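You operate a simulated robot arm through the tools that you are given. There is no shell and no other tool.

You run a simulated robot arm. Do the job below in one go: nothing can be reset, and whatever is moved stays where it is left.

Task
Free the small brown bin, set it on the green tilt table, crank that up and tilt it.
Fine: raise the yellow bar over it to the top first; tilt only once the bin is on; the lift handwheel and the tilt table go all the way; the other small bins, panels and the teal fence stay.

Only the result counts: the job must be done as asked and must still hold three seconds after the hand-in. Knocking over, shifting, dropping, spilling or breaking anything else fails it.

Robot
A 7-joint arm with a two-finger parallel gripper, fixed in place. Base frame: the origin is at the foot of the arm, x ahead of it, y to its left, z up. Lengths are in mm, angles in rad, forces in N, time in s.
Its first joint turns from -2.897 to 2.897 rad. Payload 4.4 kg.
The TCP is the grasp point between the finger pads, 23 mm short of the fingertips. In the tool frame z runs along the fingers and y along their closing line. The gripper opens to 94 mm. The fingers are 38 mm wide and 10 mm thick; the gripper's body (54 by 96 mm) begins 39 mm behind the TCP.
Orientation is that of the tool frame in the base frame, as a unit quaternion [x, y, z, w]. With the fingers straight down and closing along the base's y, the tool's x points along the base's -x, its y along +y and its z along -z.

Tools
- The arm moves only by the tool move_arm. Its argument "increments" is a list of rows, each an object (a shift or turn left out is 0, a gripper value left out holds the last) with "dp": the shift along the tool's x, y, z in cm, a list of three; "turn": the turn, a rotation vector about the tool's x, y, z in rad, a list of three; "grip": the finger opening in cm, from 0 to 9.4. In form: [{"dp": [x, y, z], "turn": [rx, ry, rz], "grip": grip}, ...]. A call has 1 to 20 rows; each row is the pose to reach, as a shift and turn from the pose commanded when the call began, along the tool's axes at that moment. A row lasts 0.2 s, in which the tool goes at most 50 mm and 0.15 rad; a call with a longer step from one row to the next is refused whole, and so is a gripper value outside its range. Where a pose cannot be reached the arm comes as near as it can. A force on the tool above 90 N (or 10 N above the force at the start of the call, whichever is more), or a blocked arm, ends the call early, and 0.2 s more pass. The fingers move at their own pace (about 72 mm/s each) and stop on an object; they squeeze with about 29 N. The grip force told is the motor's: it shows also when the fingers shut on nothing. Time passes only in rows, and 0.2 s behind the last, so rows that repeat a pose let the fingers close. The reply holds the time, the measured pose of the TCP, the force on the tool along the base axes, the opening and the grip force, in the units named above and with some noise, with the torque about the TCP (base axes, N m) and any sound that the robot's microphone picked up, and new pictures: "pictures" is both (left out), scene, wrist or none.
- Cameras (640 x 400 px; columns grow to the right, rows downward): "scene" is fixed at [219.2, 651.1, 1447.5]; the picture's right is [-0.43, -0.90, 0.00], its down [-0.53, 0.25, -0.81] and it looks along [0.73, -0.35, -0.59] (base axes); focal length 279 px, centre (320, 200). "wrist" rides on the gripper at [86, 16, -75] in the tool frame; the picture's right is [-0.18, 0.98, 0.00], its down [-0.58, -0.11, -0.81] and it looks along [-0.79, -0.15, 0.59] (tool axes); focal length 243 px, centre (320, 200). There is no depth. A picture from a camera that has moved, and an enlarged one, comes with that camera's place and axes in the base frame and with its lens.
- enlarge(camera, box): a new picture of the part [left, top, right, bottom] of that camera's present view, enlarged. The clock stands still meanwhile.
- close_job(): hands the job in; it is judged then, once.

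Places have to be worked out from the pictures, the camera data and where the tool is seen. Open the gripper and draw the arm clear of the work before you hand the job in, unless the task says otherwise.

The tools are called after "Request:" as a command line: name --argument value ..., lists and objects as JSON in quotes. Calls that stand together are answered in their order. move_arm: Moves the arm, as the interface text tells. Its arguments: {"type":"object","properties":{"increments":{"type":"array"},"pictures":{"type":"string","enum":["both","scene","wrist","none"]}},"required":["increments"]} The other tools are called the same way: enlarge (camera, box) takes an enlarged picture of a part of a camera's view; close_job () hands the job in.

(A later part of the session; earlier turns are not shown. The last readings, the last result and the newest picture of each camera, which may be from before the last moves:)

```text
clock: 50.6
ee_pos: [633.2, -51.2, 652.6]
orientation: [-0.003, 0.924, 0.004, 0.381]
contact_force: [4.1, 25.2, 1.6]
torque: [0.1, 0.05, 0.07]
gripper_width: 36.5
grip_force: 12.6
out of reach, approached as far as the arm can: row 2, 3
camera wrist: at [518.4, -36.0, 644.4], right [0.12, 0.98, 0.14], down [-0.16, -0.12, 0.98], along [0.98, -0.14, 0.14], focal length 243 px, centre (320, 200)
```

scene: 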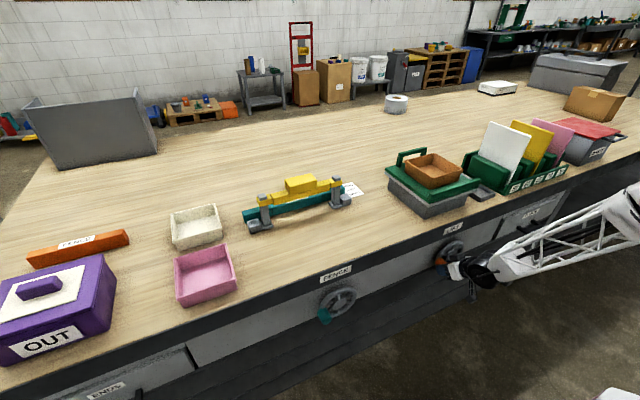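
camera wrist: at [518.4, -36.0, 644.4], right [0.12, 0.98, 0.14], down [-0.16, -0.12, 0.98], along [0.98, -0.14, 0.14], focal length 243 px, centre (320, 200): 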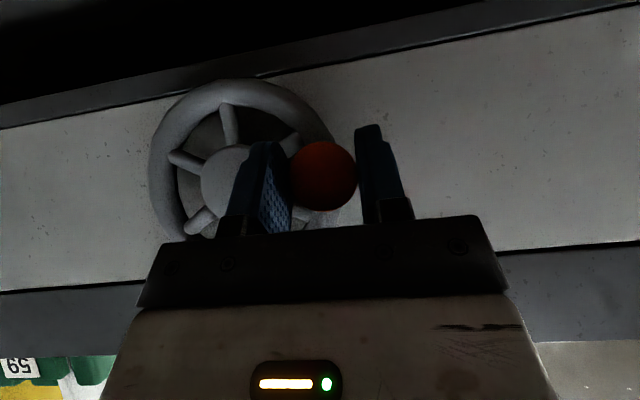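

The arm is at a joint limit at this 45° pitch, which would hamper cranking. I release, back off and use a steeper pitch of about 25° from vertical, which has more slack.

Request:
move_arm --increments '[{"dp": [0, 0, 0], "grip": 5}, {"dp": [0, 0, 0], "grip": 7}, {"dp": [0, 0, -2.5], "grip": 7}, {"dp": [0, 0, -5]}, {"dp": [-0.6, 0.1, -5.5], "turn": [0, 0.12, 0]}, {"dp": [-1.2, 0.1, -5.54], "turn": [0, 0.24, 0]}, {"dp": [-1.92, 0.1, -5.54], "turn": [0, 0.35, 0]}, {"dp": [-1.92, 0.1, -5.54], "turn": [0, 0.35, 0]}]'

Request:
enlarge --camera "wrist" --box '[160, 0, 480, 220]'

```text
clock: 52.4
ee_pos: [608.8, -47.0, 704.3]
orientation: [-0.001, 0.977, -0.001, 0.215]
contact_force: [0.0, 0.9, 0.1]
torque: [-0.03, 0.06, -0.02]
gripper_width: 69.9
grip_force: 0.0
camera wrist: at [497.9, -30.3, 736.3], right [0.17, 0.98, 0.08], down [0.19, -0.11, 0.98], along [0.97, -0.15, -0.2], focal length 243 px, centre (320, 200)
```

scene: 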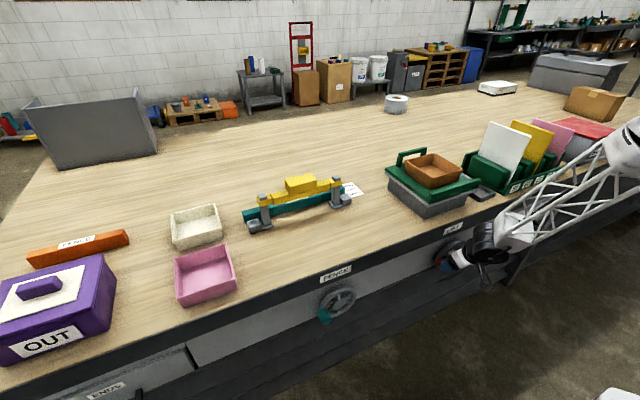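
wrist: 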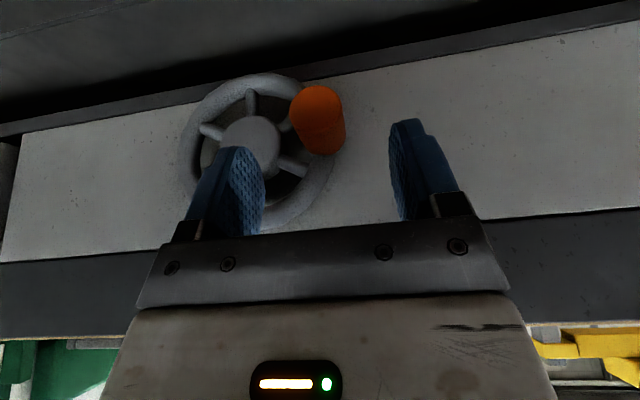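

```text
1.82 times, centred on (320, 110) of wrist
camera zoom: at [497.9, -30.3, 736.3], right [0.17, 0.98, 0.08], down [0.19, -0.11, 0.98], along [0.97, -0.15, -0.2], focal length 441 px, centre (320, 364)
```

zoom: 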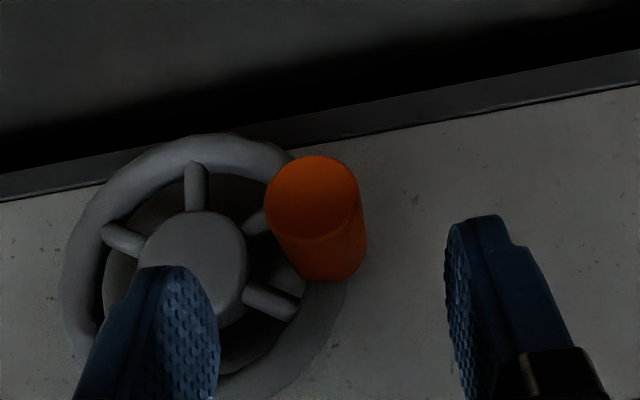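

Comfortable pose now, no reach warnings. I advance along the tool axis onto the knob again and close.

Request:
move_arm --increments '[{"dp": [0, -0.15, 2], "grip": 7}, {"dp": [0, -0.25, 4]}, {"dp": [-0.05, -0.25, 5.9]}, {"dp": [-0.05, -0.25, 5.9], "grip": 4.5}, {"dp": [-0.05, -0.25, 5.9], "grip": 3.6}, {"dp": [-0.05, -0.25, 5.9], "grip": 2.5}, {"dp": [-0.05, -0.25, 5.9], "grip": 2.5}]' --pictures "wrist"

```text
clock: 54.0
ee_pos: [633.2, -49.8, 650.3]
orientation: [0.001, 0.976, -0.001, 0.216]
contact_force: [6.6, -16.7, -6.2]
torque: [0.3, 0.04, -0.13]
gripper_width: 33.5
grip_force: 45.2
camera wrist: at [523.4, -33.6, 682.0], right [0.17, 0.98, 0.08], down [0.19, -0.11, 0.98], along [0.97, -0.15, -0.2], focal length 243 px, centre (320, 200)
```

wrist: 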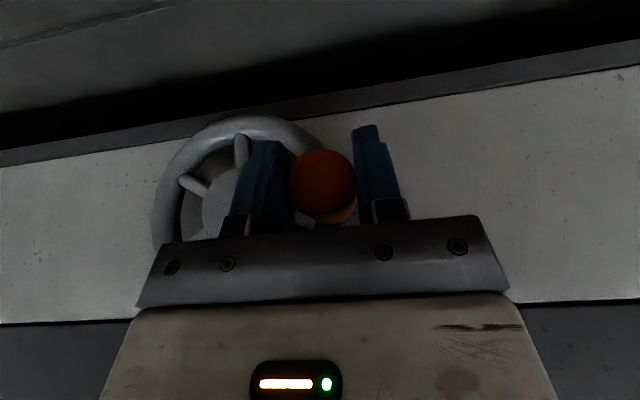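

The knob is held (33.5 mm). I try turning it clockwise (knob upward from its left position) by 10° and watch the force and the table.

Request:
move_arm --increments '[{"dp": [-0.15, -0.01, -0.32], "grip": 2.5}, {"dp": [-0.3, -0.04, -0.65]}, {"dp": [-0.45, -0.09, -0.97]}]'

Request:
enlarge --camera "scene" --box '[380, 140, 500, 280]'

```text
clock: 54.8
ee_pos: [633.5, -51.0, 661.6]
orientation: [0.0, 0.976, -0.001, 0.216]
contact_force: [6.9, -7.0, -11.1]
torque: [0.22, 0.67, -0.06]
gripper_width: 33.4
grip_force: 44.7
camera wrist: at [523.0, -34.4, 692.6], right [0.17, 0.98, 0.08], down [0.19, -0.11, 0.98], along [0.97, -0.15, -0.2], focal length 243 px, centre (320, 200)
```

scene: 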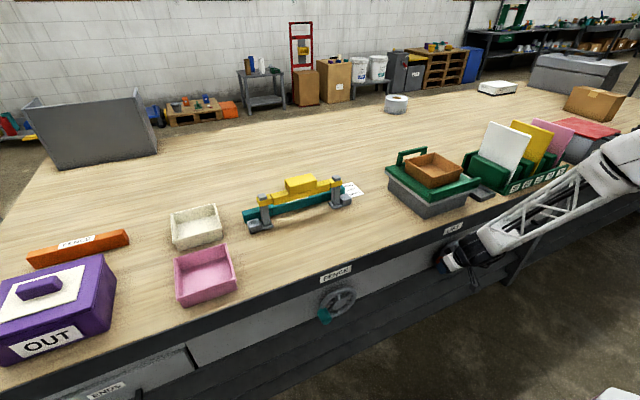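
wrist: 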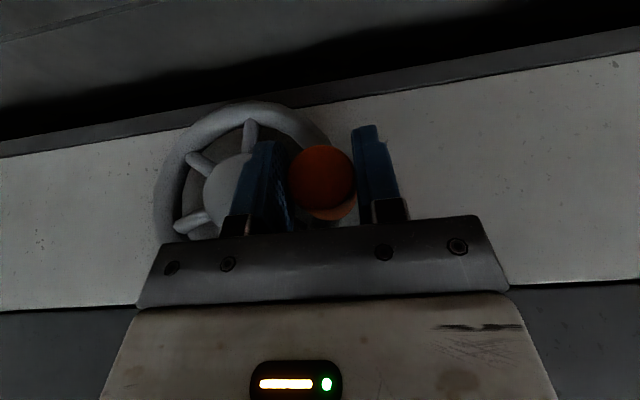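

```text
2.86 times, centred on (440, 210) of scene
camera zoom: at [219.2, 651.1, 1447.5], right [-0.43, -0.9, 0.0], down [-0.53, 0.25, -0.81], along [0.73, -0.35, -0.59], focal length 798 px, centre (-23, 171)
```

zoom: 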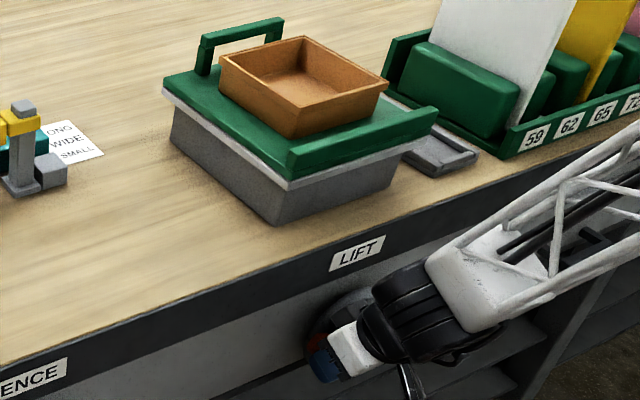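

The wheel turned up with only ~11 N. I continue clockwise along the circle to about 60°.

Request:
move_arm --increments '[{"dp": [-0.22, -0.12, -0.48], "grip": 2.5}, {"dp": [-0.44, -0.28, -0.94]}, {"dp": [-0.64, -0.48, -1.39]}, {"dp": [-0.84, -0.73, -1.82]}, {"dp": [-1.03, -1.02, -2.23]}, {"dp": [-1.21, -1.35, -2.62]}, {"dp": [-1.38, -1.71, -2.98]}, {"dp": [-1.53, -2.1, -3.3]}, {"dp": [-1.67, -2.53, -3.6]}, {"dp": [-1.79, -2.98, -3.86]}]'

Request:
enlarge --camera "scene" --box '[380, 140, 500, 280]'

```text
clock: 57.0
ee_pos: [633.4, -81.8, 704.7]
orientation: [0.0, 0.976, -0.001, 0.216]
contact_force: [3.7, 8.9, 7.1]
torque: [0.2, -0.64, 0.34]
gripper_width: 33.6
grip_force: 32.1
camera wrist: at [522.9, -64.4, 735.7], right [0.17, 0.98, 0.08], down [0.19, -0.11, 0.98], along [0.97, -0.15, -0.2], focal length 243 px, centre (320, 200)
```

scene: 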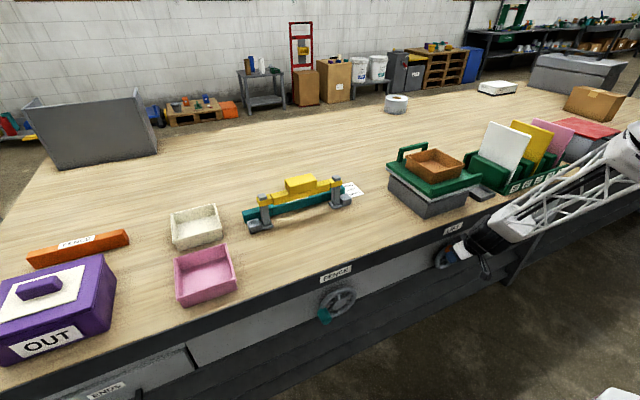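
wrist: 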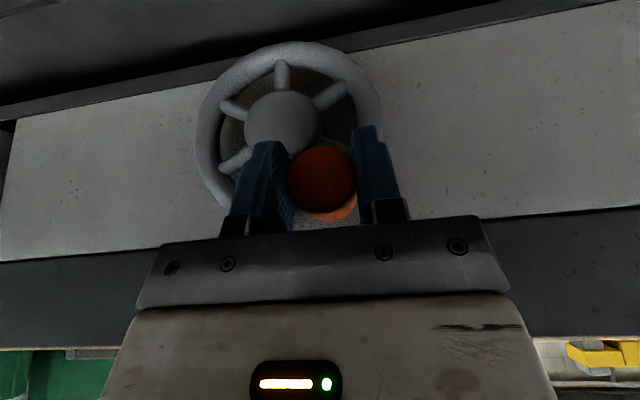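

```text
2.86 times, centred on (440, 210) of scene
camera zoom: at [219.2, 651.1, 1447.5], right [-0.43, -0.9, 0.0], down [-0.53, 0.25, -0.81], along [0.73, -0.35, -0.59], focal length 798 px, centre (-23, 171)
```

zoom: 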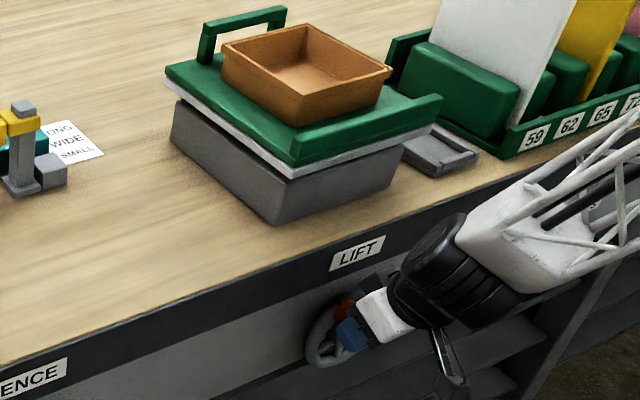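

The table is rising, so clockwise is right. I keep cranking round to about 150°.

Request:
move_arm --increments '[{"dp": [-0.1, -0.48, -0.22], "grip": 2.5}, {"dp": [-0.19, -0.97, -0.41]}, {"dp": [-0.26, -1.48, -0.56]}, {"dp": [-0.31, -2.01, -0.66]}, {"dp": [-0.34, -2.54, -0.73]}, {"dp": [-0.35, -3.08, -0.75]}, {"dp": [-0.34, -3.61, -0.73]}, {"dp": [-0.31, -4.14, -0.66]}, {"dp": [-0.26, -4.67, -0.56]}, {"dp": [-0.19, -5.18, -0.41]}, {"dp": [-0.1, -5.67, -0.22]}, {"dp": [0, -6.15, 0]}, {"dp": [0.12, -6.6, 0.26]}, {"dp": [0.26, -7.03, 0.56]}, {"dp": [0.41, -7.42, 0.89]}, {"dp": [0.58, -7.79, 1.25]}, {"dp": [0.76, -8.11, 1.63]}, {"dp": [0.95, -8.4, 2.04]}]'

Request:
enlarge --camera "scene" --box '[380, 140, 500, 280]'

```text
clock: 60.8
ee_pos: [633.7, -163.7, 681.9]
orientation: [-0.001, 0.976, 0.0, 0.216]
contact_force: [0.8, 29.7, 9.5]
torque: [0.94, -0.24, 0.1]
gripper_width: 33.4
grip_force: 44.8
camera wrist: at [523.0, -148.0, 713.0], right [0.17, 0.98, 0.08], down [0.19, -0.11, 0.98], along [0.97, -0.15, -0.2], focal length 243 px, centre (320, 200)
```

scene: 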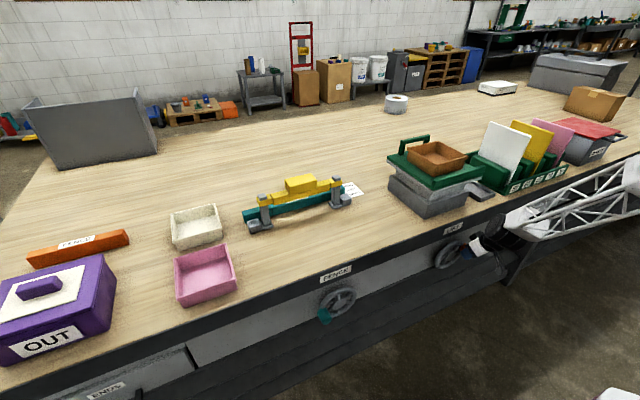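
wrist: 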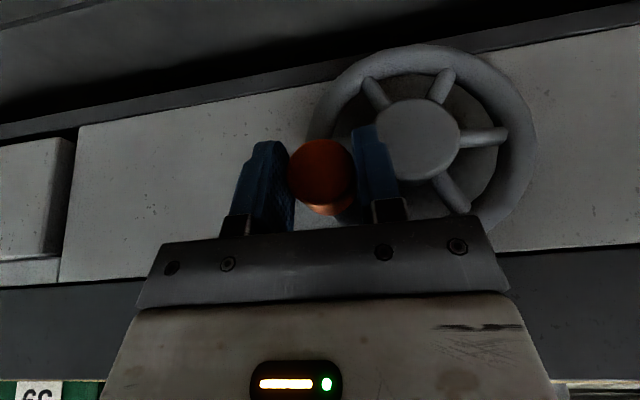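

```text
2.86 times, centred on (440, 210) of scene
camera zoom: at [219.2, 651.1, 1447.5], right [-0.43, -0.9, 0.0], down [-0.53, 0.25, -0.81], along [0.73, -0.35, -0.59], focal length 798 px, centre (-23, 171)
```

zoom: 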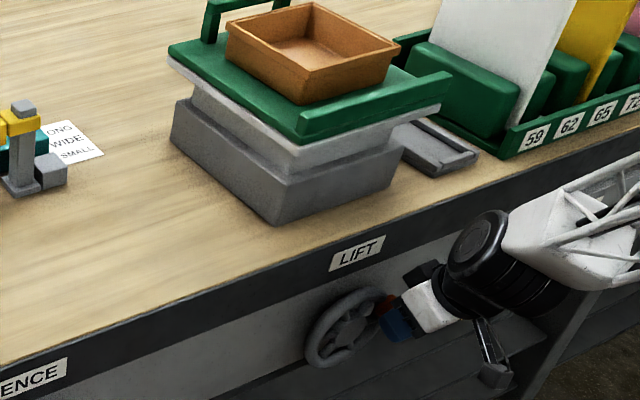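

The table keeps rising and the circle fits well. I continue cranking from 150° to 250°.

Request:
move_arm --increments '[{"dp": [0.21, -0.19, 0.44], "grip": 2.5}, {"dp": [0.41, -0.4, 0.89]}, {"dp": [0.63, -0.56, 1.35]}, {"dp": [0.85, -0.67, 1.83]}, {"dp": [1.07, -0.74, 2.3]}, {"dp": [1.29, -0.76, 2.79]}, {"dp": [1.52, -0.74, 3.27]}, {"dp": [1.74, -0.67, 3.75]}, {"dp": [1.96, -0.56, 4.23]}, {"dp": [2.17, -0.4, 4.69]}, {"dp": [2.38, -0.19, 5.13]}, {"dp": [2.58, 0.06, 5.56]}, {"dp": [2.77, 0.34, 5.97]}, {"dp": [2.94, 0.67, 6.36]}, {"dp": [3.11, 1.03, 6.71]}, {"dp": [3.26, 1.42, 7.04]}, {"dp": [3.4, 1.85, 7.34]}, {"dp": [3.52, 2.3, 7.6]}, {"dp": [3.62, 2.77, 7.82]}, {"dp": [3.71, 3.26, 8.01]}]'

Request:
enlarge --camera "scene" --box '[380, 130, 500, 270]'

```text
clock: 63.5
ee_pos: [634.0, -166.5, 623.4]
orientation: [0.003, 0.976, -0.002, 0.218]
contact_force: [-44.6, -13.3, 34.5]
torque: [0.0, -1.51, -0.48]
gripper_width: 40.4
grip_force: 17.7
stopped in row 13: the force on the tool passed its limit at 115 N (the readings are from after the stop); the commanded pose is now the measured one
camera wrist: at [523.6, -149.8, 654.1], right [0.17, 0.98, 0.08], down [0.18, -0.11, 0.98], along [0.97, -0.16, -0.2], focal length 243 px, centre (320, 200)
```

scene: 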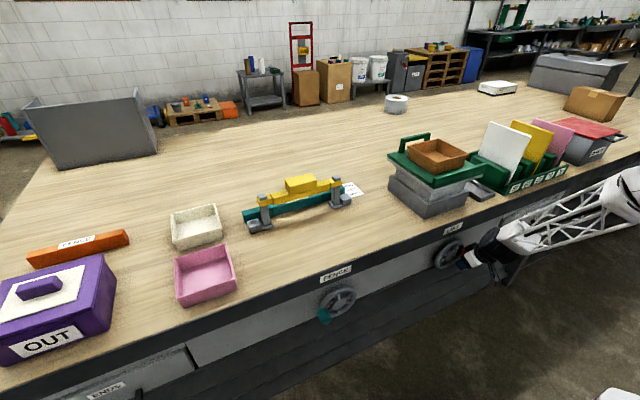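
wrist: 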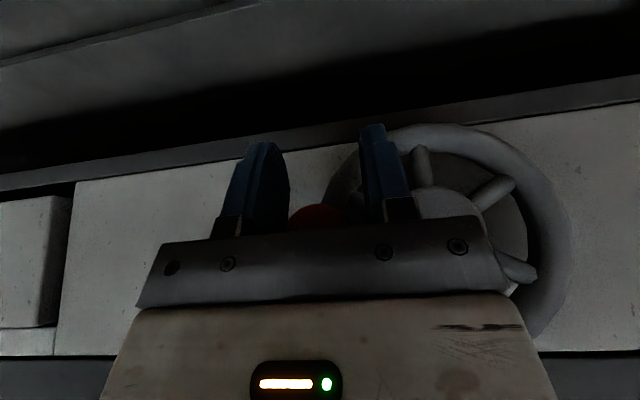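

```text
2.86 times, centred on (440, 200) of scene
camera zoom: at [219.2, 651.1, 1447.5], right [-0.43, -0.9, 0.0], down [-0.53, 0.25, -0.81], along [0.73, -0.35, -0.59], focal length 798 px, centre (-23, 200)
```

zoom: 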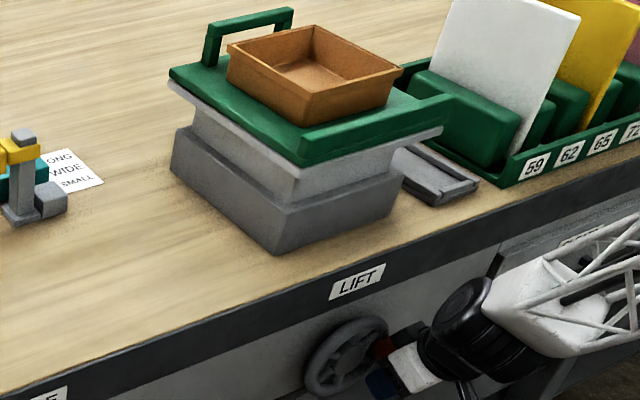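

The wheel stopped turning and the fingers slid down the knob until the palm touched it, with the knob about at the 180° position — it looks like the end stop. I open, back straight out and check wheel and table.

Request:
move_arm --increments '[{"dp": [0, 0, 0], "grip": 5}, {"dp": [0, 0, -0.3], "grip": 7}, {"dp": [0, 0, -1], "grip": 7}, {"dp": [0, 0, -3]}, {"dp": [0, 0, -6]}, {"dp": [0, 0, -9]}, {"dp": [0, 0, -11]}]'

Request:
enlarge --camera "wrist" --box '[220, 0, 540, 200]'

Request:
enlarge --camera "scene" --box '[380, 130, 500, 270]'

```text
clock: 65.1
ee_pos: [586.2, -166.5, 721.8]
orientation: [0.002, 0.976, -0.002, 0.219]
contact_force: [0.0, -0.1, 0.2]
torque: [-0.02, -0.01, 0.01]
gripper_width: 70.2
grip_force: 0.0
camera wrist: at [475.7, -149.3, 752.6], right [0.17, 0.98, 0.08], down [0.18, -0.11, 0.98], along [0.97, -0.15, -0.2], focal length 243 px, centre (320, 200)
```

scene: 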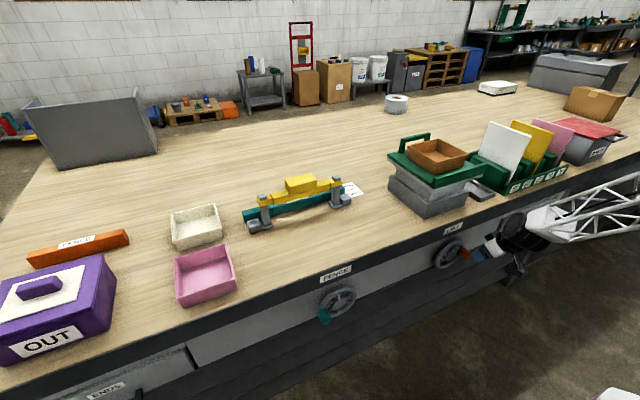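
wrist: 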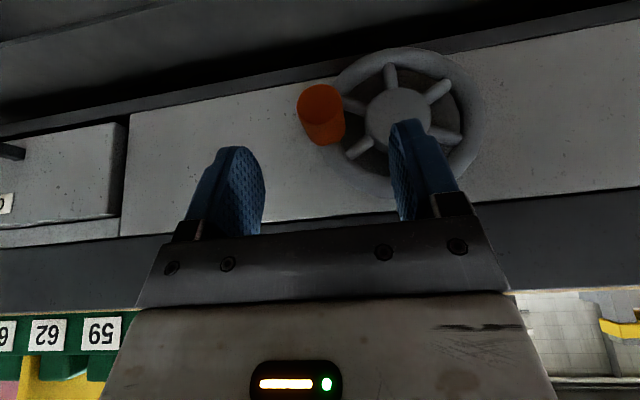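

```text
2.00 times, centred on (380, 100) of wrist
camera zoom: at [475.7, -149.3, 752.6], right [0.17, 0.98, 0.08], down [0.18, -0.11, 0.98], along [0.97, -0.15, -0.2], focal length 485 px, centre (200, 400)
```

zoom: 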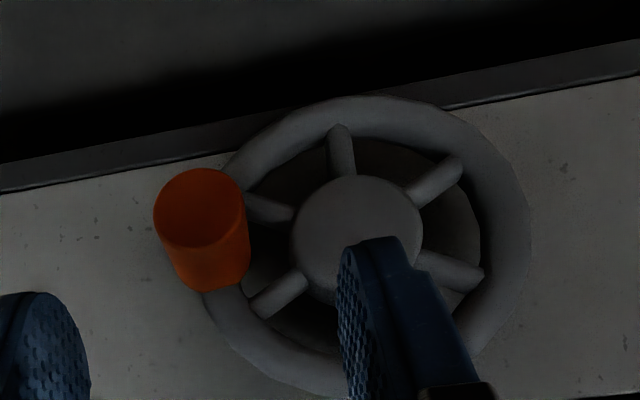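

```text
2.86 times, centred on (440, 200) of scene
camera zoom: at [219.2, 651.1, 1447.5], right [-0.43, -0.9, 0.0], down [-0.53, 0.25, -0.81], along [0.73, -0.35, -0.59], focal length 798 px, centre (-23, 200)
```

zoom: 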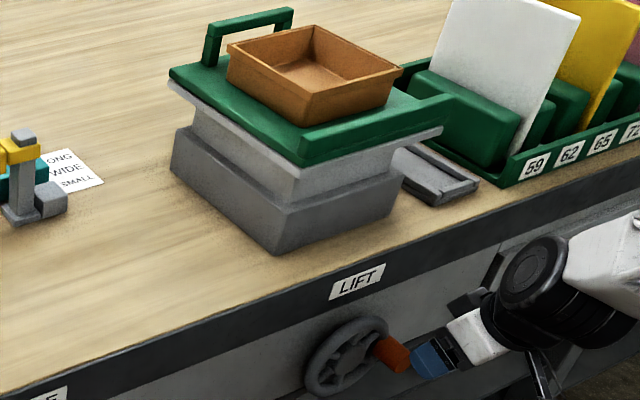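

The knob sits right at the opposite side (~180°), and the table stays up. To be sure this is the end stop, I regrip the knob and push a few millimetres further.

Request:
move_arm --increments '[{"dp": [-0.8, -0.3, 2], "grip": 7}, {"dp": [-1.25, -0.3, 4.5]}, {"dp": [-1.25, -0.3, 6.5]}, {"dp": [-1.25, -0.3, 8.2]}, {"dp": [-1.25, -0.3, 8.2], "grip": 4}, {"dp": [-1.25, -0.3, 8.2], "grip": 2.5}, {"dp": [-1.25, -0.3, 8.2], "grip": 2.5}, {"dp": [-1.25, -0.3, 8.2], "grip": 2.5}]' --pictures "wrist"

```text
clock: 66.9
ee_pos: [634.6, -170.2, 653.2]
orientation: [0.003, 0.976, -0.003, 0.218]
contact_force: [1.8, -32.5, -5.4]
torque: [-0.38, 0.81, 0.39]
gripper_width: 33.7
grip_force: 45.6
camera wrist: at [523.9, -152.9, 683.9], right [0.17, 0.98, 0.08], down [0.18, -0.11, 0.98], along [0.97, -0.15, -0.2], focal length 243 px, centre (320, 200)
```

wrist: 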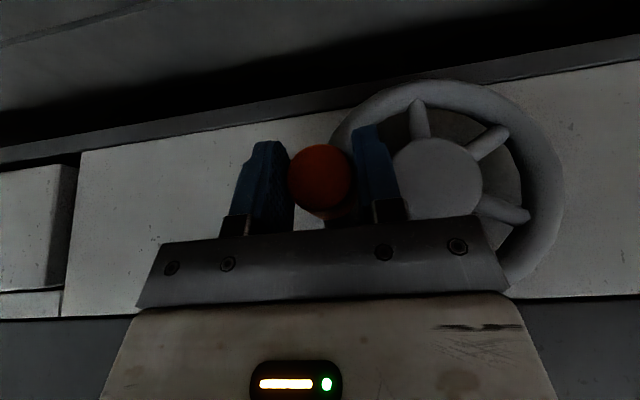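

Regripped at about 180°. Now I push down 5 mm along the circle and read the resistance.

Request:
move_arm --increments '[{"dp": [0.04, -0.05, 0.09], "grip": 2.5}, {"dp": [0.13, -0.05, 0.27]}, {"dp": [0.21, -0.05, 0.45]}, {"dp": [0.21, -0.05, 0.45]}]'

Request:
enlarge --camera "scene" --box '[380, 130, 500, 270]'

```text
clock: 67.9
ee_pos: [636.1, -170.0, 651.2]
orientation: [0.002, 0.975, -0.002, 0.22]
contact_force: [6.3, -8.7, 31.7]
torque: [-0.1, -0.35, 0.48]
gripper_width: 33.8
grip_force: 44.8
camera wrist: at [524.7, -153.1, 680.8], right [0.17, 0.98, 0.07], down [0.18, -0.11, 0.98], along [0.97, -0.15, -0.19], focal length 243 px, centre (320, 200)
```

scene: 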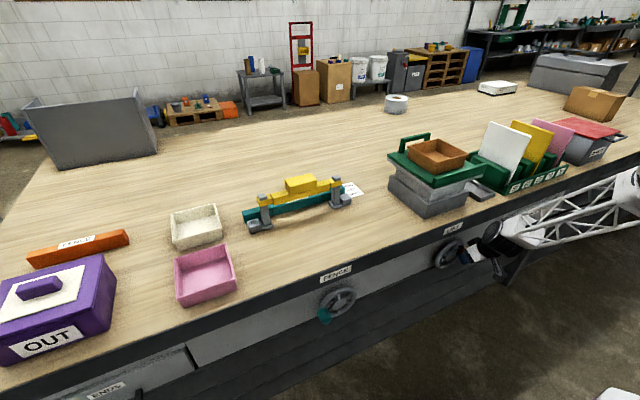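
wrist: 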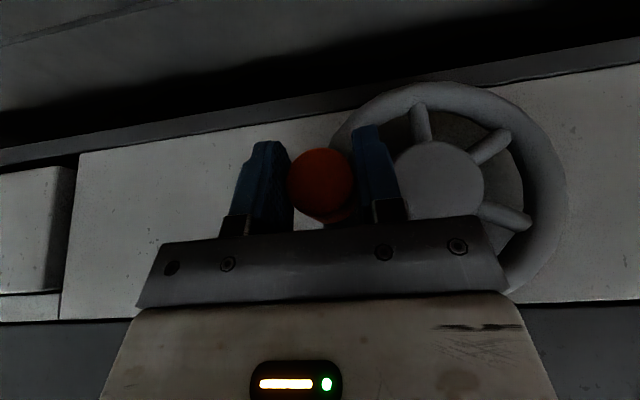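

```text
2.86 times, centred on (440, 200) of scene
camera zoom: at [219.2, 651.1, 1447.5], right [-0.43, -0.9, 0.0], down [-0.53, 0.25, -0.81], along [0.73, -0.35, -0.59], focal length 798 px, centre (-23, 200)
```

zoom: 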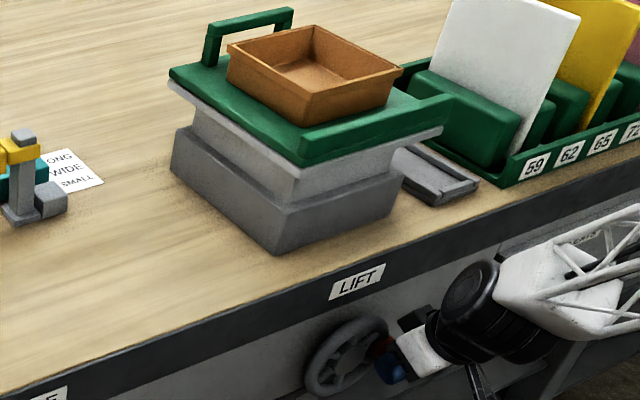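

It resists firmly (32 N for only 2 mm of give, versus ~10 N while turning), so the wheel is at its stop. I press slightly more to seat it, then check once more.

Request:
move_arm --increments '[{"dp": [0.08, 0, 0.18], "grip": 2.5}, {"dp": [0.13, 0, 0.27]}, {"dp": [0.13, 0, 0.27]}]' --pictures "wrist"

```text
clock: 68.7
ee_pos: [634.2, -169.9, 646.3]
orientation: [0.003, 0.976, -0.002, 0.219]
contact_force: [19.1, -19.4, 28.0]
torque: [-0.05, -0.37, 0.28]
gripper_width: 34.0
grip_force: 45.0
camera wrist: at [523.9, -152.9, 677.1], right [0.17, 0.98, 0.07], down [0.18, -0.11, 0.98], along [0.97, -0.15, -0.2], focal length 243 px, centre (320, 200)
```

wrist: 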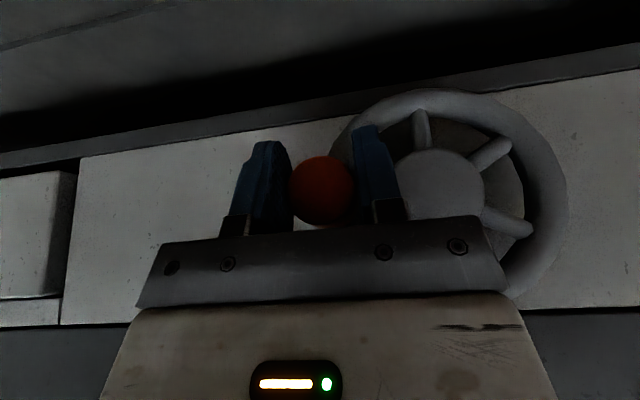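

The pads just slip on the immobile knob, so the wheel is fully cranked. I release, back out, rise clear and bring the tool vertical.

Request:
move_arm --increments '[{"dp": [0, 0, 0], "grip": 5}, {"dp": [0, 0, 0], "grip": 7}, {"dp": [0, 0, -3], "grip": 7}, {"dp": [0, 0, -6]}, {"dp": [0, 0, -9]}, {"dp": [0, 0, -12]}, {"dp": [0.5, 0.5, -16]}, {"dp": [1, 1, -20]}, {"dp": [1, 2, -24]}, {"dp": [1, 3, -28]}, {"dp": [1, 4, -32]}]'

Request:
enlarge --camera "scene" --box '[380, 130, 500, 270]'

```text
clock: 71.1
ee_pos: [489.9, -127.0, 932.2]
orientation: [0.002, 0.976, -0.002, 0.218]
contact_force: [0.4, -0.3, 0.0]
torque: [0.02, -0.01, -0.01]
gripper_width: 69.9
grip_force: 0.0
camera wrist: at [380.0, -109.8, 963.3], right [0.17, 0.98, 0.08], down [0.18, -0.11, 0.98], along [0.97, -0.15, -0.2], focal length 243 px, centre (320, 200)
```

scene: 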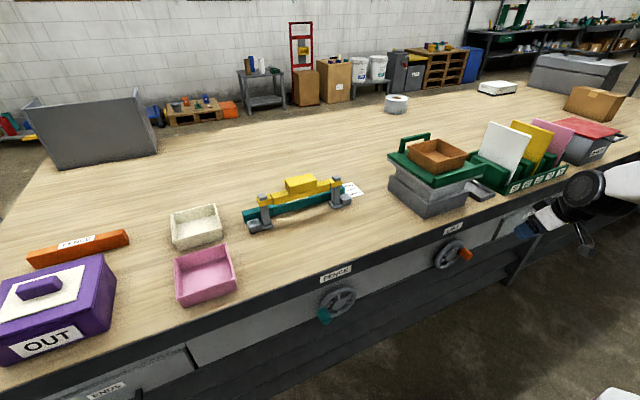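
wrist: 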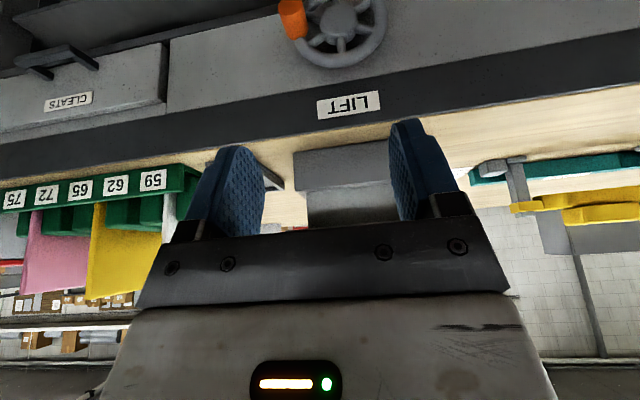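

```text
2.86 times, centred on (440, 200) of scene
camera zoom: at [219.2, 651.1, 1447.5], right [-0.43, -0.9, 0.0], down [-0.53, 0.25, -0.81], along [0.73, -0.35, -0.59], focal length 798 px, centre (-23, 200)
```

zoom: 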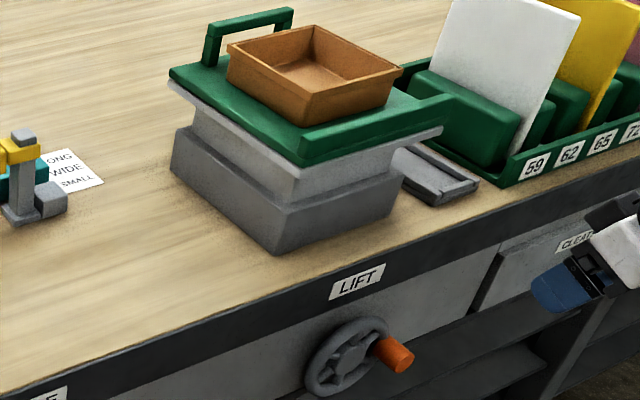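

The wheel and table hold. I rise to z≈1150 over the front of the table with the tool vertical again.

Request:
move_arm --increments '[{"dp": [-2.64, 0.21, -1.78], "turn": [0, 0.055, 0]}, {"dp": [-5.28, 0.42, -3.56], "turn": [0, 0.11, 0]}, {"dp": [-7.92, 0.63, -5.34], "turn": [0, 0.166, 0]}, {"dp": [-10.56, 0.84, -7.12], "turn": [0, 0.221, 0]}, {"dp": [-13.2, 1.05, -8.9], "turn": [0, 0.276, 0]}, {"dp": [-15.84, 1.26, -10.68], "turn": [0, 0.331, 0]}, {"dp": [-18.48, 1.47, -12.46], "turn": [0, 0.387, 0]}, {"dp": [-21.1, 1.7, -14.2], "turn": [0, 0.442, 0]}]'

Request:
enlarge --camera "wrist" --box '[180, 0, 500, 220]'

```text
clock: 72.9
ee_pos: [620.6, -111.3, 1149.0]
orientation: [0.003, 1.0, -0.002, -0.002]
contact_force: [-0.6, -0.7, 0.7]
torque: [0.02, -0.05, 0.0]
gripper_width: 70.0
grip_force: 0.1
camera wrist: at [533.1, -94.4, 1223.8], right [0.19, 0.98, 0.0], down [0.58, -0.11, 0.8], along [0.79, -0.15, -0.59], focal length 243 px, centre (320, 200)
```

scene: 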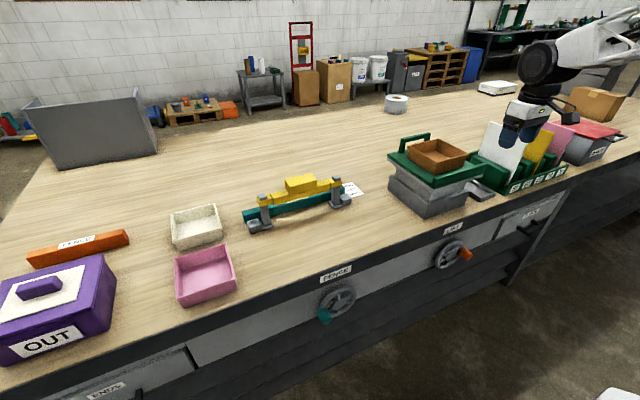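
wrist: 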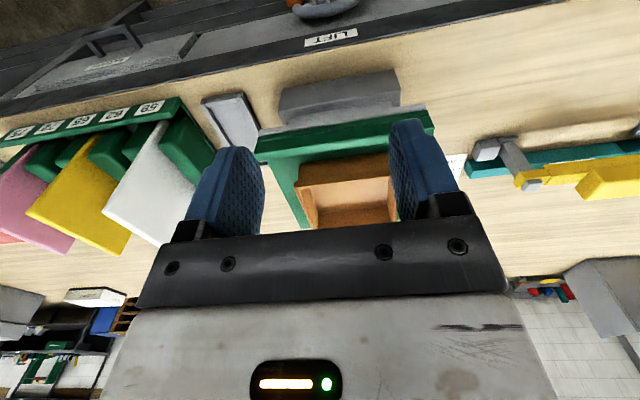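

```text
1.82 times, centred on (340, 110) of wrist
camera zoom: at [533.1, -94.4, 1223.8], right [0.19, 0.98, 0.0], down [0.58, -0.11, 0.8], along [0.79, -0.15, -0.59], focal length 441 px, centre (284, 364)
```

zoom: 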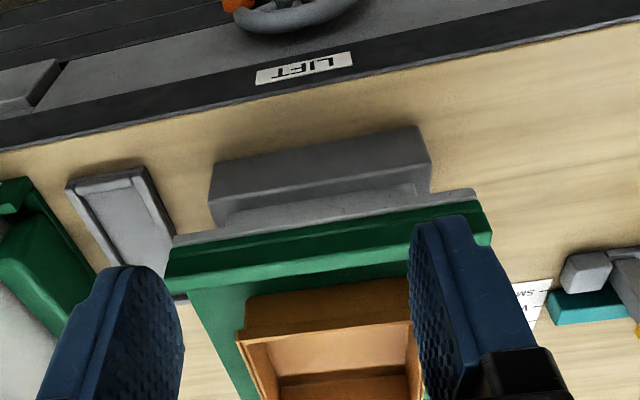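

The bin sits centred on the deck behind the lip. The handle bar should be near (977, −110, 1014); I rotate the tool 90° to close fore-aft and move above it at z≈1120.

Request:
move_arm --increments '[{"dp": [-3, 0, 0.2], "turn": [0, 0, 0.131], "grip": 7}, {"dp": [-6, 0, 0.4], "turn": [0, 0, 0.262]}, {"dp": [-9, 0, 0.6], "turn": [0, 0, 0.393]}, {"dp": [-12, 0, 0.8], "turn": [0, 0, 0.524]}, {"dp": [-15, 0, 1], "turn": [0, 0, 0.654]}, {"dp": [-18, 0, 1.3], "turn": [0, 0, 0.785]}, {"dp": [-21, 0, 1.6], "turn": [0, 0, 0.916]}, {"dp": [-24, 0, 1.9], "turn": [0, 0, 1.047]}, {"dp": [-27, 0, 2.2], "turn": [0, 0, 1.178]}, {"dp": [-30, 0, 2.5], "turn": [0, 0, 1.309]}, {"dp": [-33, 0.1, 2.7], "turn": [0, 0, 1.44]}, {"dp": [-35.6, 0.1, 2.9], "turn": [0, 0, 1.571]}]'

Request:
enlarge --camera "wrist" --box '[180, 0, 500, 220]'

Request:
enlarge --camera "scene" --box '[380, 110, 500, 230]'

```text
clock: 75.5
ee_pos: [974.8, -112.2, 1118.8]
orientation: [0.71, 0.704, -0.001, 0.0]
contact_force: [-0.9, -0.4, 1.2]
torque: [-0.01, 0.02, -0.02]
gripper_width: 69.9
grip_force: 0.0
camera wrist: at [991.8, -25.5, 1193.5], right [0.98, -0.19, 0.0], down [-0.11, -0.58, 0.81], along [-0.15, -0.79, -0.59], focal length 243 px, centre (320, 200)
```

scene: 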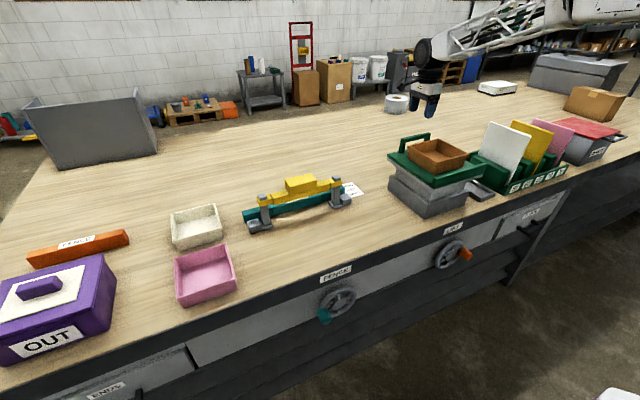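
wrist: 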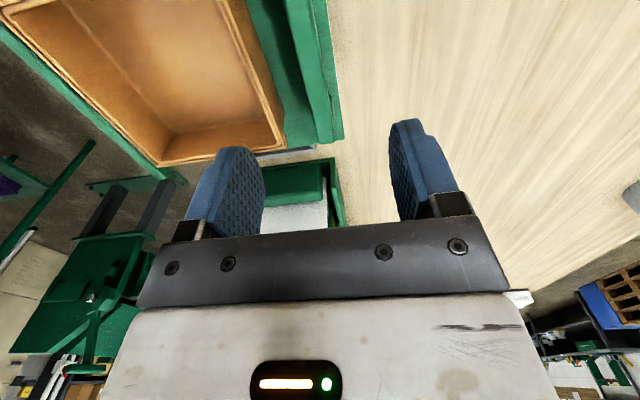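

```text
1.82 times, centred on (340, 110) of wrist
camera zoom: at [991.8, -25.5, 1193.5], right [0.98, -0.19, 0.0], down [-0.11, -0.58, 0.81], along [-0.15, -0.79, -0.59], focal length 441 px, centre (284, 364)
```

zoom: 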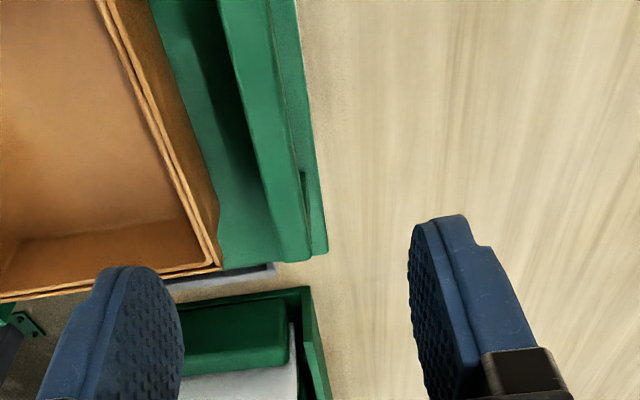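

```text
3.33 times, centred on (440, 170) of scene
camera zoom: at [219.2, 651.1, 1447.5], right [-0.43, -0.9, 0.0], down [-0.53, 0.25, -0.81], along [0.73, -0.35, -0.59], focal length 931 px, centre (-80, 300)
```

zoom: 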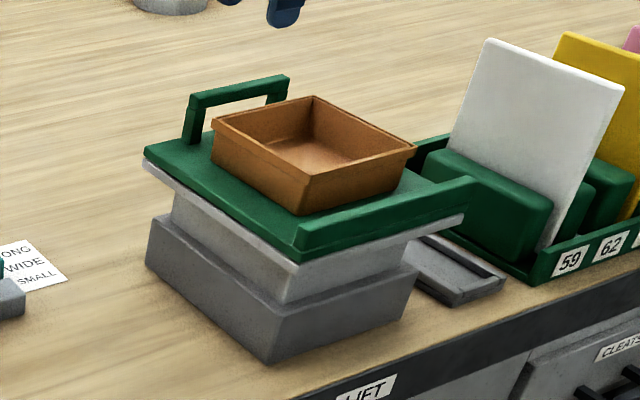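

The bar runs along y at x≈961–978 (centre 970), with the bin's back rim at x≈928. I narrow the fingers to 40 mm so the front one clears the bin, and come down to just above the bar.

Request:
move_arm --increments '[{"dp": [0, -0.25, 2], "grip": 5}, {"dp": [0, -0.5, 4], "grip": 4}, {"dp": [0, -0.5, 5.7], "grip": 4}]'

Request:
enlarge --camera "wrist" --box '[180, 0, 500, 220]'

Request:
enlarge --camera "scene" --box '[380, 90, 500, 210]'

```text
clock: 76.3
ee_pos: [969.5, -111.5, 1060.8]
orientation: [0.709, 0.705, -0.002, 0.0]
contact_force: [-0.6, -0.2, -0.7]
torque: [0.0, 0.0, 0.03]
gripper_width: 40.1
grip_force: 0.1
camera wrist: at [986.4, -24.5, 1134.8], right [0.98, -0.19, 0.0], down [-0.11, -0.58, 0.81], along [-0.15, -0.79, -0.59], focal length 243 px, centre (320, 200)
```

scene: 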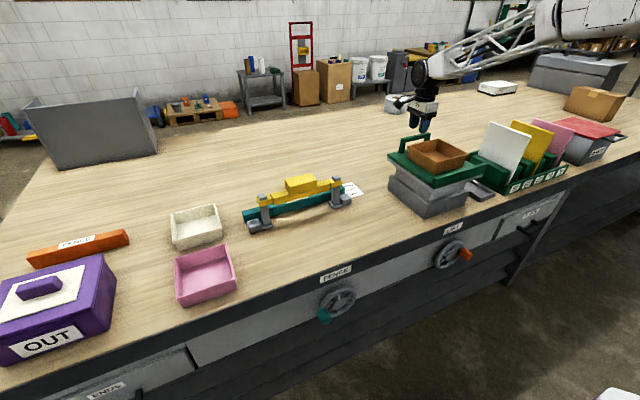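
wrist: 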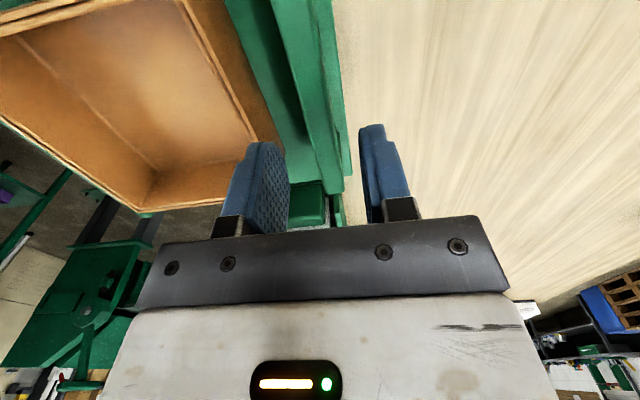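

```text
1.82 times, centred on (340, 110) of wrist
camera zoom: at [986.4, -24.5, 1134.8], right [0.98, -0.19, 0.0], down [-0.11, -0.58, 0.81], along [-0.15, -0.79, -0.59], focal length 441 px, centre (284, 364)
```

zoom: 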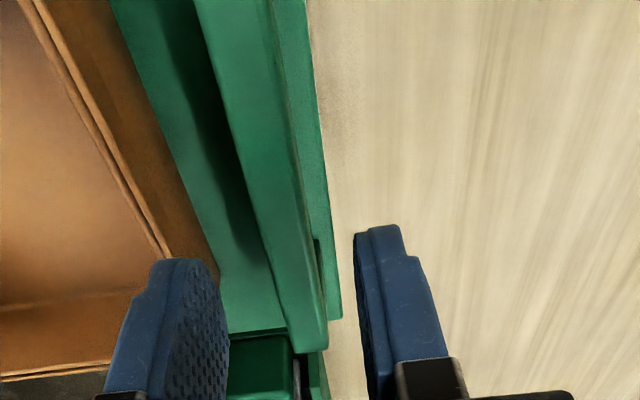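

```text
3.33 times, centred on (440, 150) of scene
camera zoom: at [219.2, 651.1, 1447.5], right [-0.43, -0.9, 0.0], down [-0.53, 0.25, -0.81], along [0.73, -0.35, -0.59], focal length 931 px, centre (-80, 367)
```

zoom: 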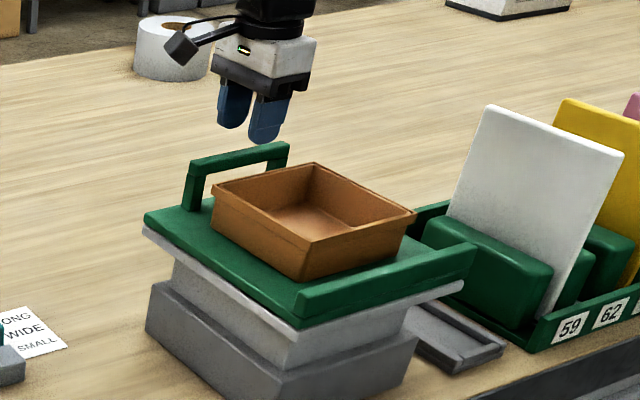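

Bar top at z≈1017, x 962–978, directly between the fingers. I lower 50 mm around it and close.

Request:
move_arm --increments '[{"dp": [0, 0, 2], "grip": 4}, {"dp": [0, 0.03, 4]}, {"dp": [0, 0.05, 5]}, {"dp": [0, 0.05, 5], "grip": 2}, {"dp": [0, 0.05, 5], "grip": 1}, {"dp": [0, 0.05, 5], "grip": 1}, {"dp": [0, 0.05, 5], "grip": 1}]'

Request:
enlarge --camera "scene" --box '[380, 90, 500, 210]'

```text
clock: 77.9
ee_pos: [970.5, -112.6, 1013.0]
orientation: [0.709, 0.705, -0.002, 0.001]
contact_force: [-16.1, -0.9, 1.8]
torque: [0.03, 0.05, 0.32]
gripper_width: 16.8
grip_force: 7.9
camera wrist: at [986.7, -25.6, 1086.6], right [0.98, -0.19, 0.0], down [-0.11, -0.58, 0.81], along [-0.15, -0.79, -0.59], focal length 243 px, centre (320, 200)
```

scene: 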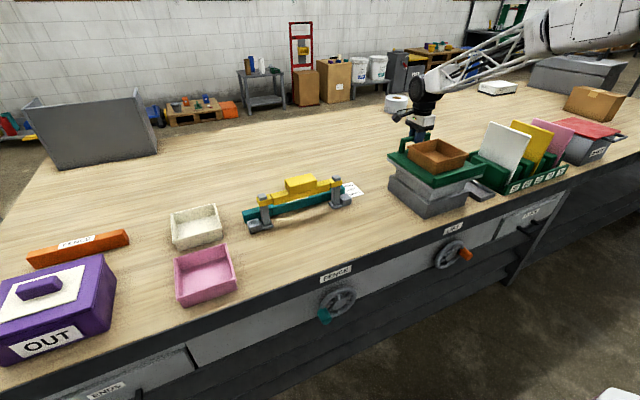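
wrist: 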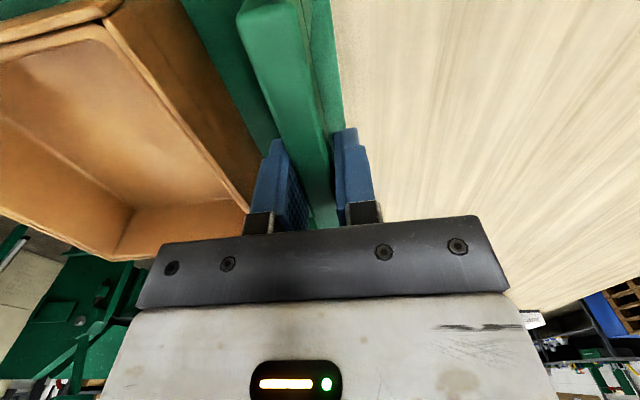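

```text
3.33 times, centred on (440, 150) of scene
camera zoom: at [219.2, 651.1, 1447.5], right [-0.43, -0.9, 0.0], down [-0.53, 0.25, -0.81], along [0.73, -0.35, -0.59], focal length 931 px, centre (-80, 367)
```

zoom: 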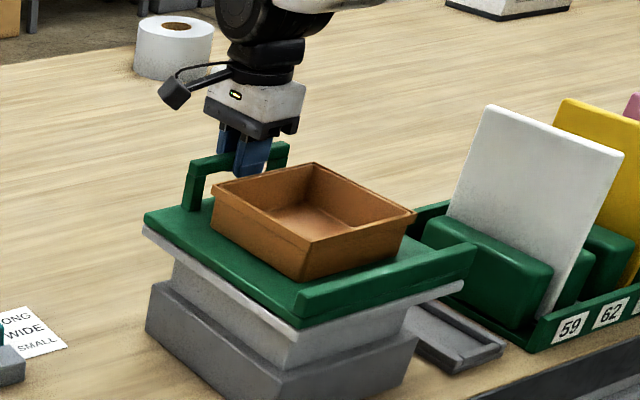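

The bar is between the pads with a slight offset; I shift half a millimetre and sink 3 mm so the fingers clamp fully.

Request:
move_arm --increments '[{"dp": [0, -0.05, 0.3], "grip": 1}, {"dp": [0, -0.08, 0.3], "grip": 1}, {"dp": [0, -0.08, 0.3], "grip": 1}]' --pictures "none"

```text
clock: 78.7
ee_pos: [969.8, -112.9, 1010.3]
orientation: [0.709, 0.706, -0.002, 0.001]
contact_force: [-7.1, -6.0, 8.3]
torque: [0.4, 0.03, 1.76]
gripper_width: 16.1
grip_force: 45.4
```

Firmly clamped (16.1 mm). I start tilting: 3° about an assumed hinge at the lip (x≈750, z≈955), rotating the tool with it, and check the forces.

Request:
move_arm --increments '[{"dp": [0, -0.1, -0.38], "turn": [-0.0175, 0, 0], "grip": 1}, {"dp": [0, -0.2, -0.77], "turn": [-0.035, 0, 0]}, {"dp": [0, -0.32, -1.14], "turn": [-0.0524, 0, 0]}]'

Request:
enlarge --camera "scene" --box '[380, 90, 500, 210]'

```text
clock: 79.5
ee_pos: [965.5, -111.3, 1021.0]
orientation: [0.709, 0.705, 0.016, 0.019]
contact_force: [13.2, -7.6, 0.4]
torque: [-0.48, -0.07, 1.66]
gripper_width: 15.9
grip_force: 44.6
camera wrist: at [978.8, -25.6, 1096.2], right [0.98, -0.19, 0.05], down [-0.15, -0.58, 0.8], along [-0.12, -0.79, -0.6], focal length 243 px, centre (320, 200)
```

scene: 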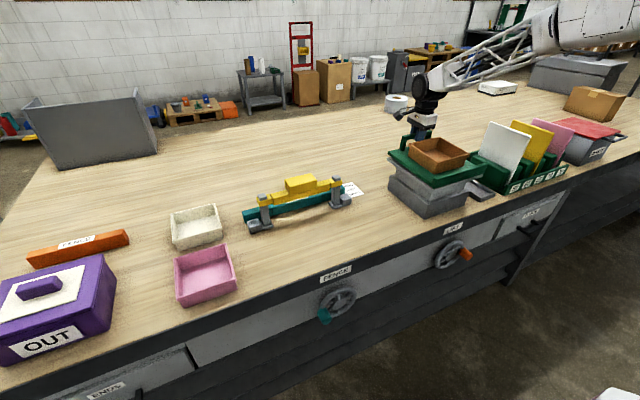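
wrist: 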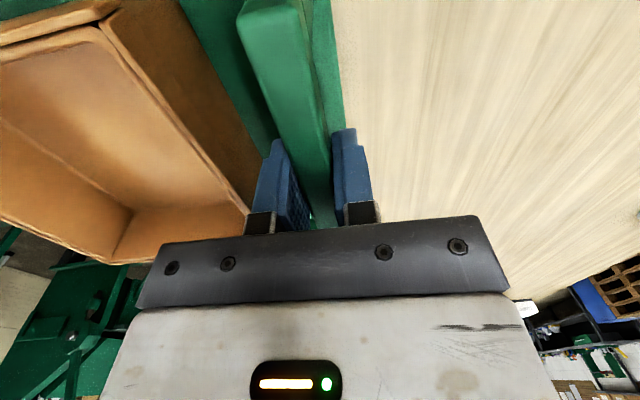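

```text
3.33 times, centred on (440, 150) of scene
camera zoom: at [219.2, 651.1, 1447.5], right [-0.43, -0.9, 0.0], down [-0.53, 0.25, -0.81], along [0.73, -0.35, -0.59], focal length 931 px, centre (-80, 367)
```

zoom: 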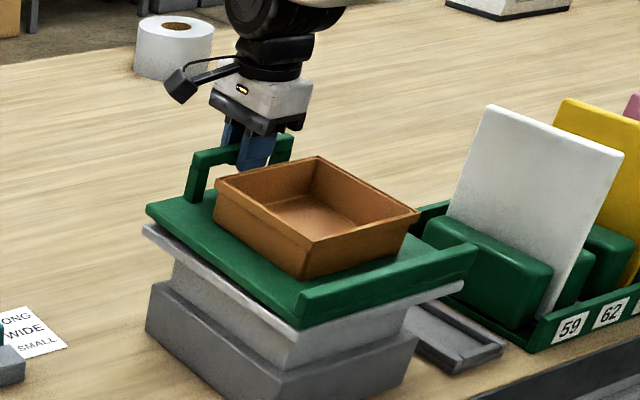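

The deck tilts freely about the lip edge with little force. I continue to 13° slowly.

Request:
move_arm --increments '[{"dp": [0, -0.1, -0.38], "turn": [-0.0175, 0, 0], "grip": 1}, {"dp": [0, -0.2, -0.77], "turn": [-0.0349, 0, 0]}, {"dp": [0, -0.31, -1.14], "turn": [-0.0523, 0, 0]}, {"dp": [0, -0.42, -1.52], "turn": [-0.0698, 0, 0]}, {"dp": [0, -0.54, -1.9], "turn": [-0.0873, 0, 0]}, {"dp": [0, -0.67, -2.27], "turn": [-0.1047, 0, 0]}, {"dp": [0, -0.81, -2.64], "turn": [-0.1222, 0, 0]}, {"dp": [0, -0.95, -3.01], "turn": [-0.1396, 0, 0]}, {"dp": [0, -1.1, -3.38], "turn": [-0.1571, 0, 0]}, {"dp": [0, -1.26, -3.74], "turn": [-0.1745, 0, 0]}]'

Request:
enlarge --camera "scene" --box '[380, 90, 500, 210]'

```text
clock: 81.7
ee_pos: [951.4, -111.2, 1057.4]
orientation: [0.704, 0.701, 0.078, 0.08]
contact_force: [-14.3, 2.4, -9.6]
torque: [-0.97, 0.39, 1.41]
gripper_width: 16.0
grip_force: 45.5
camera wrist: at [950.7, -25.5, 1133.2], right [0.96, -0.19, 0.22], down [-0.29, -0.58, 0.76], along [-0.02, -0.79, -0.61], focal length 243 px, centre (320, 200)
```

scene: 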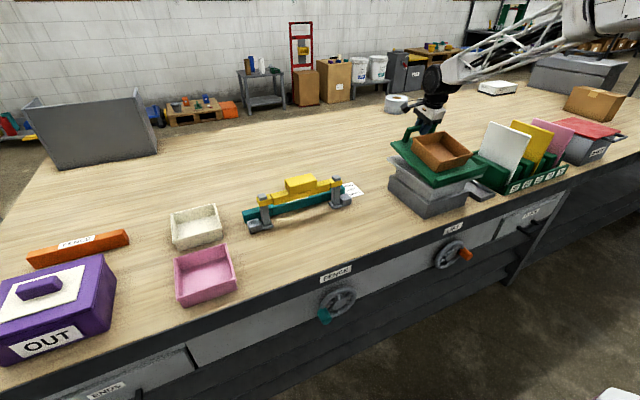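
wrist: 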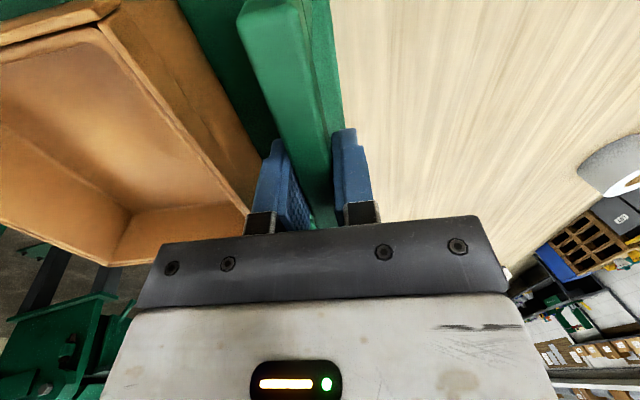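

```text
3.33 times, centred on (440, 150) of scene
camera zoom: at [219.2, 651.1, 1447.5], right [-0.43, -0.9, 0.0], down [-0.53, 0.25, -0.81], along [0.73, -0.35, -0.59], focal length 931 px, centre (-80, 367)
```

zoom: 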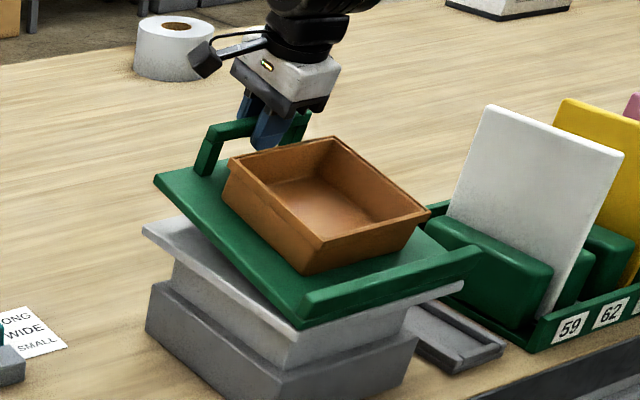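

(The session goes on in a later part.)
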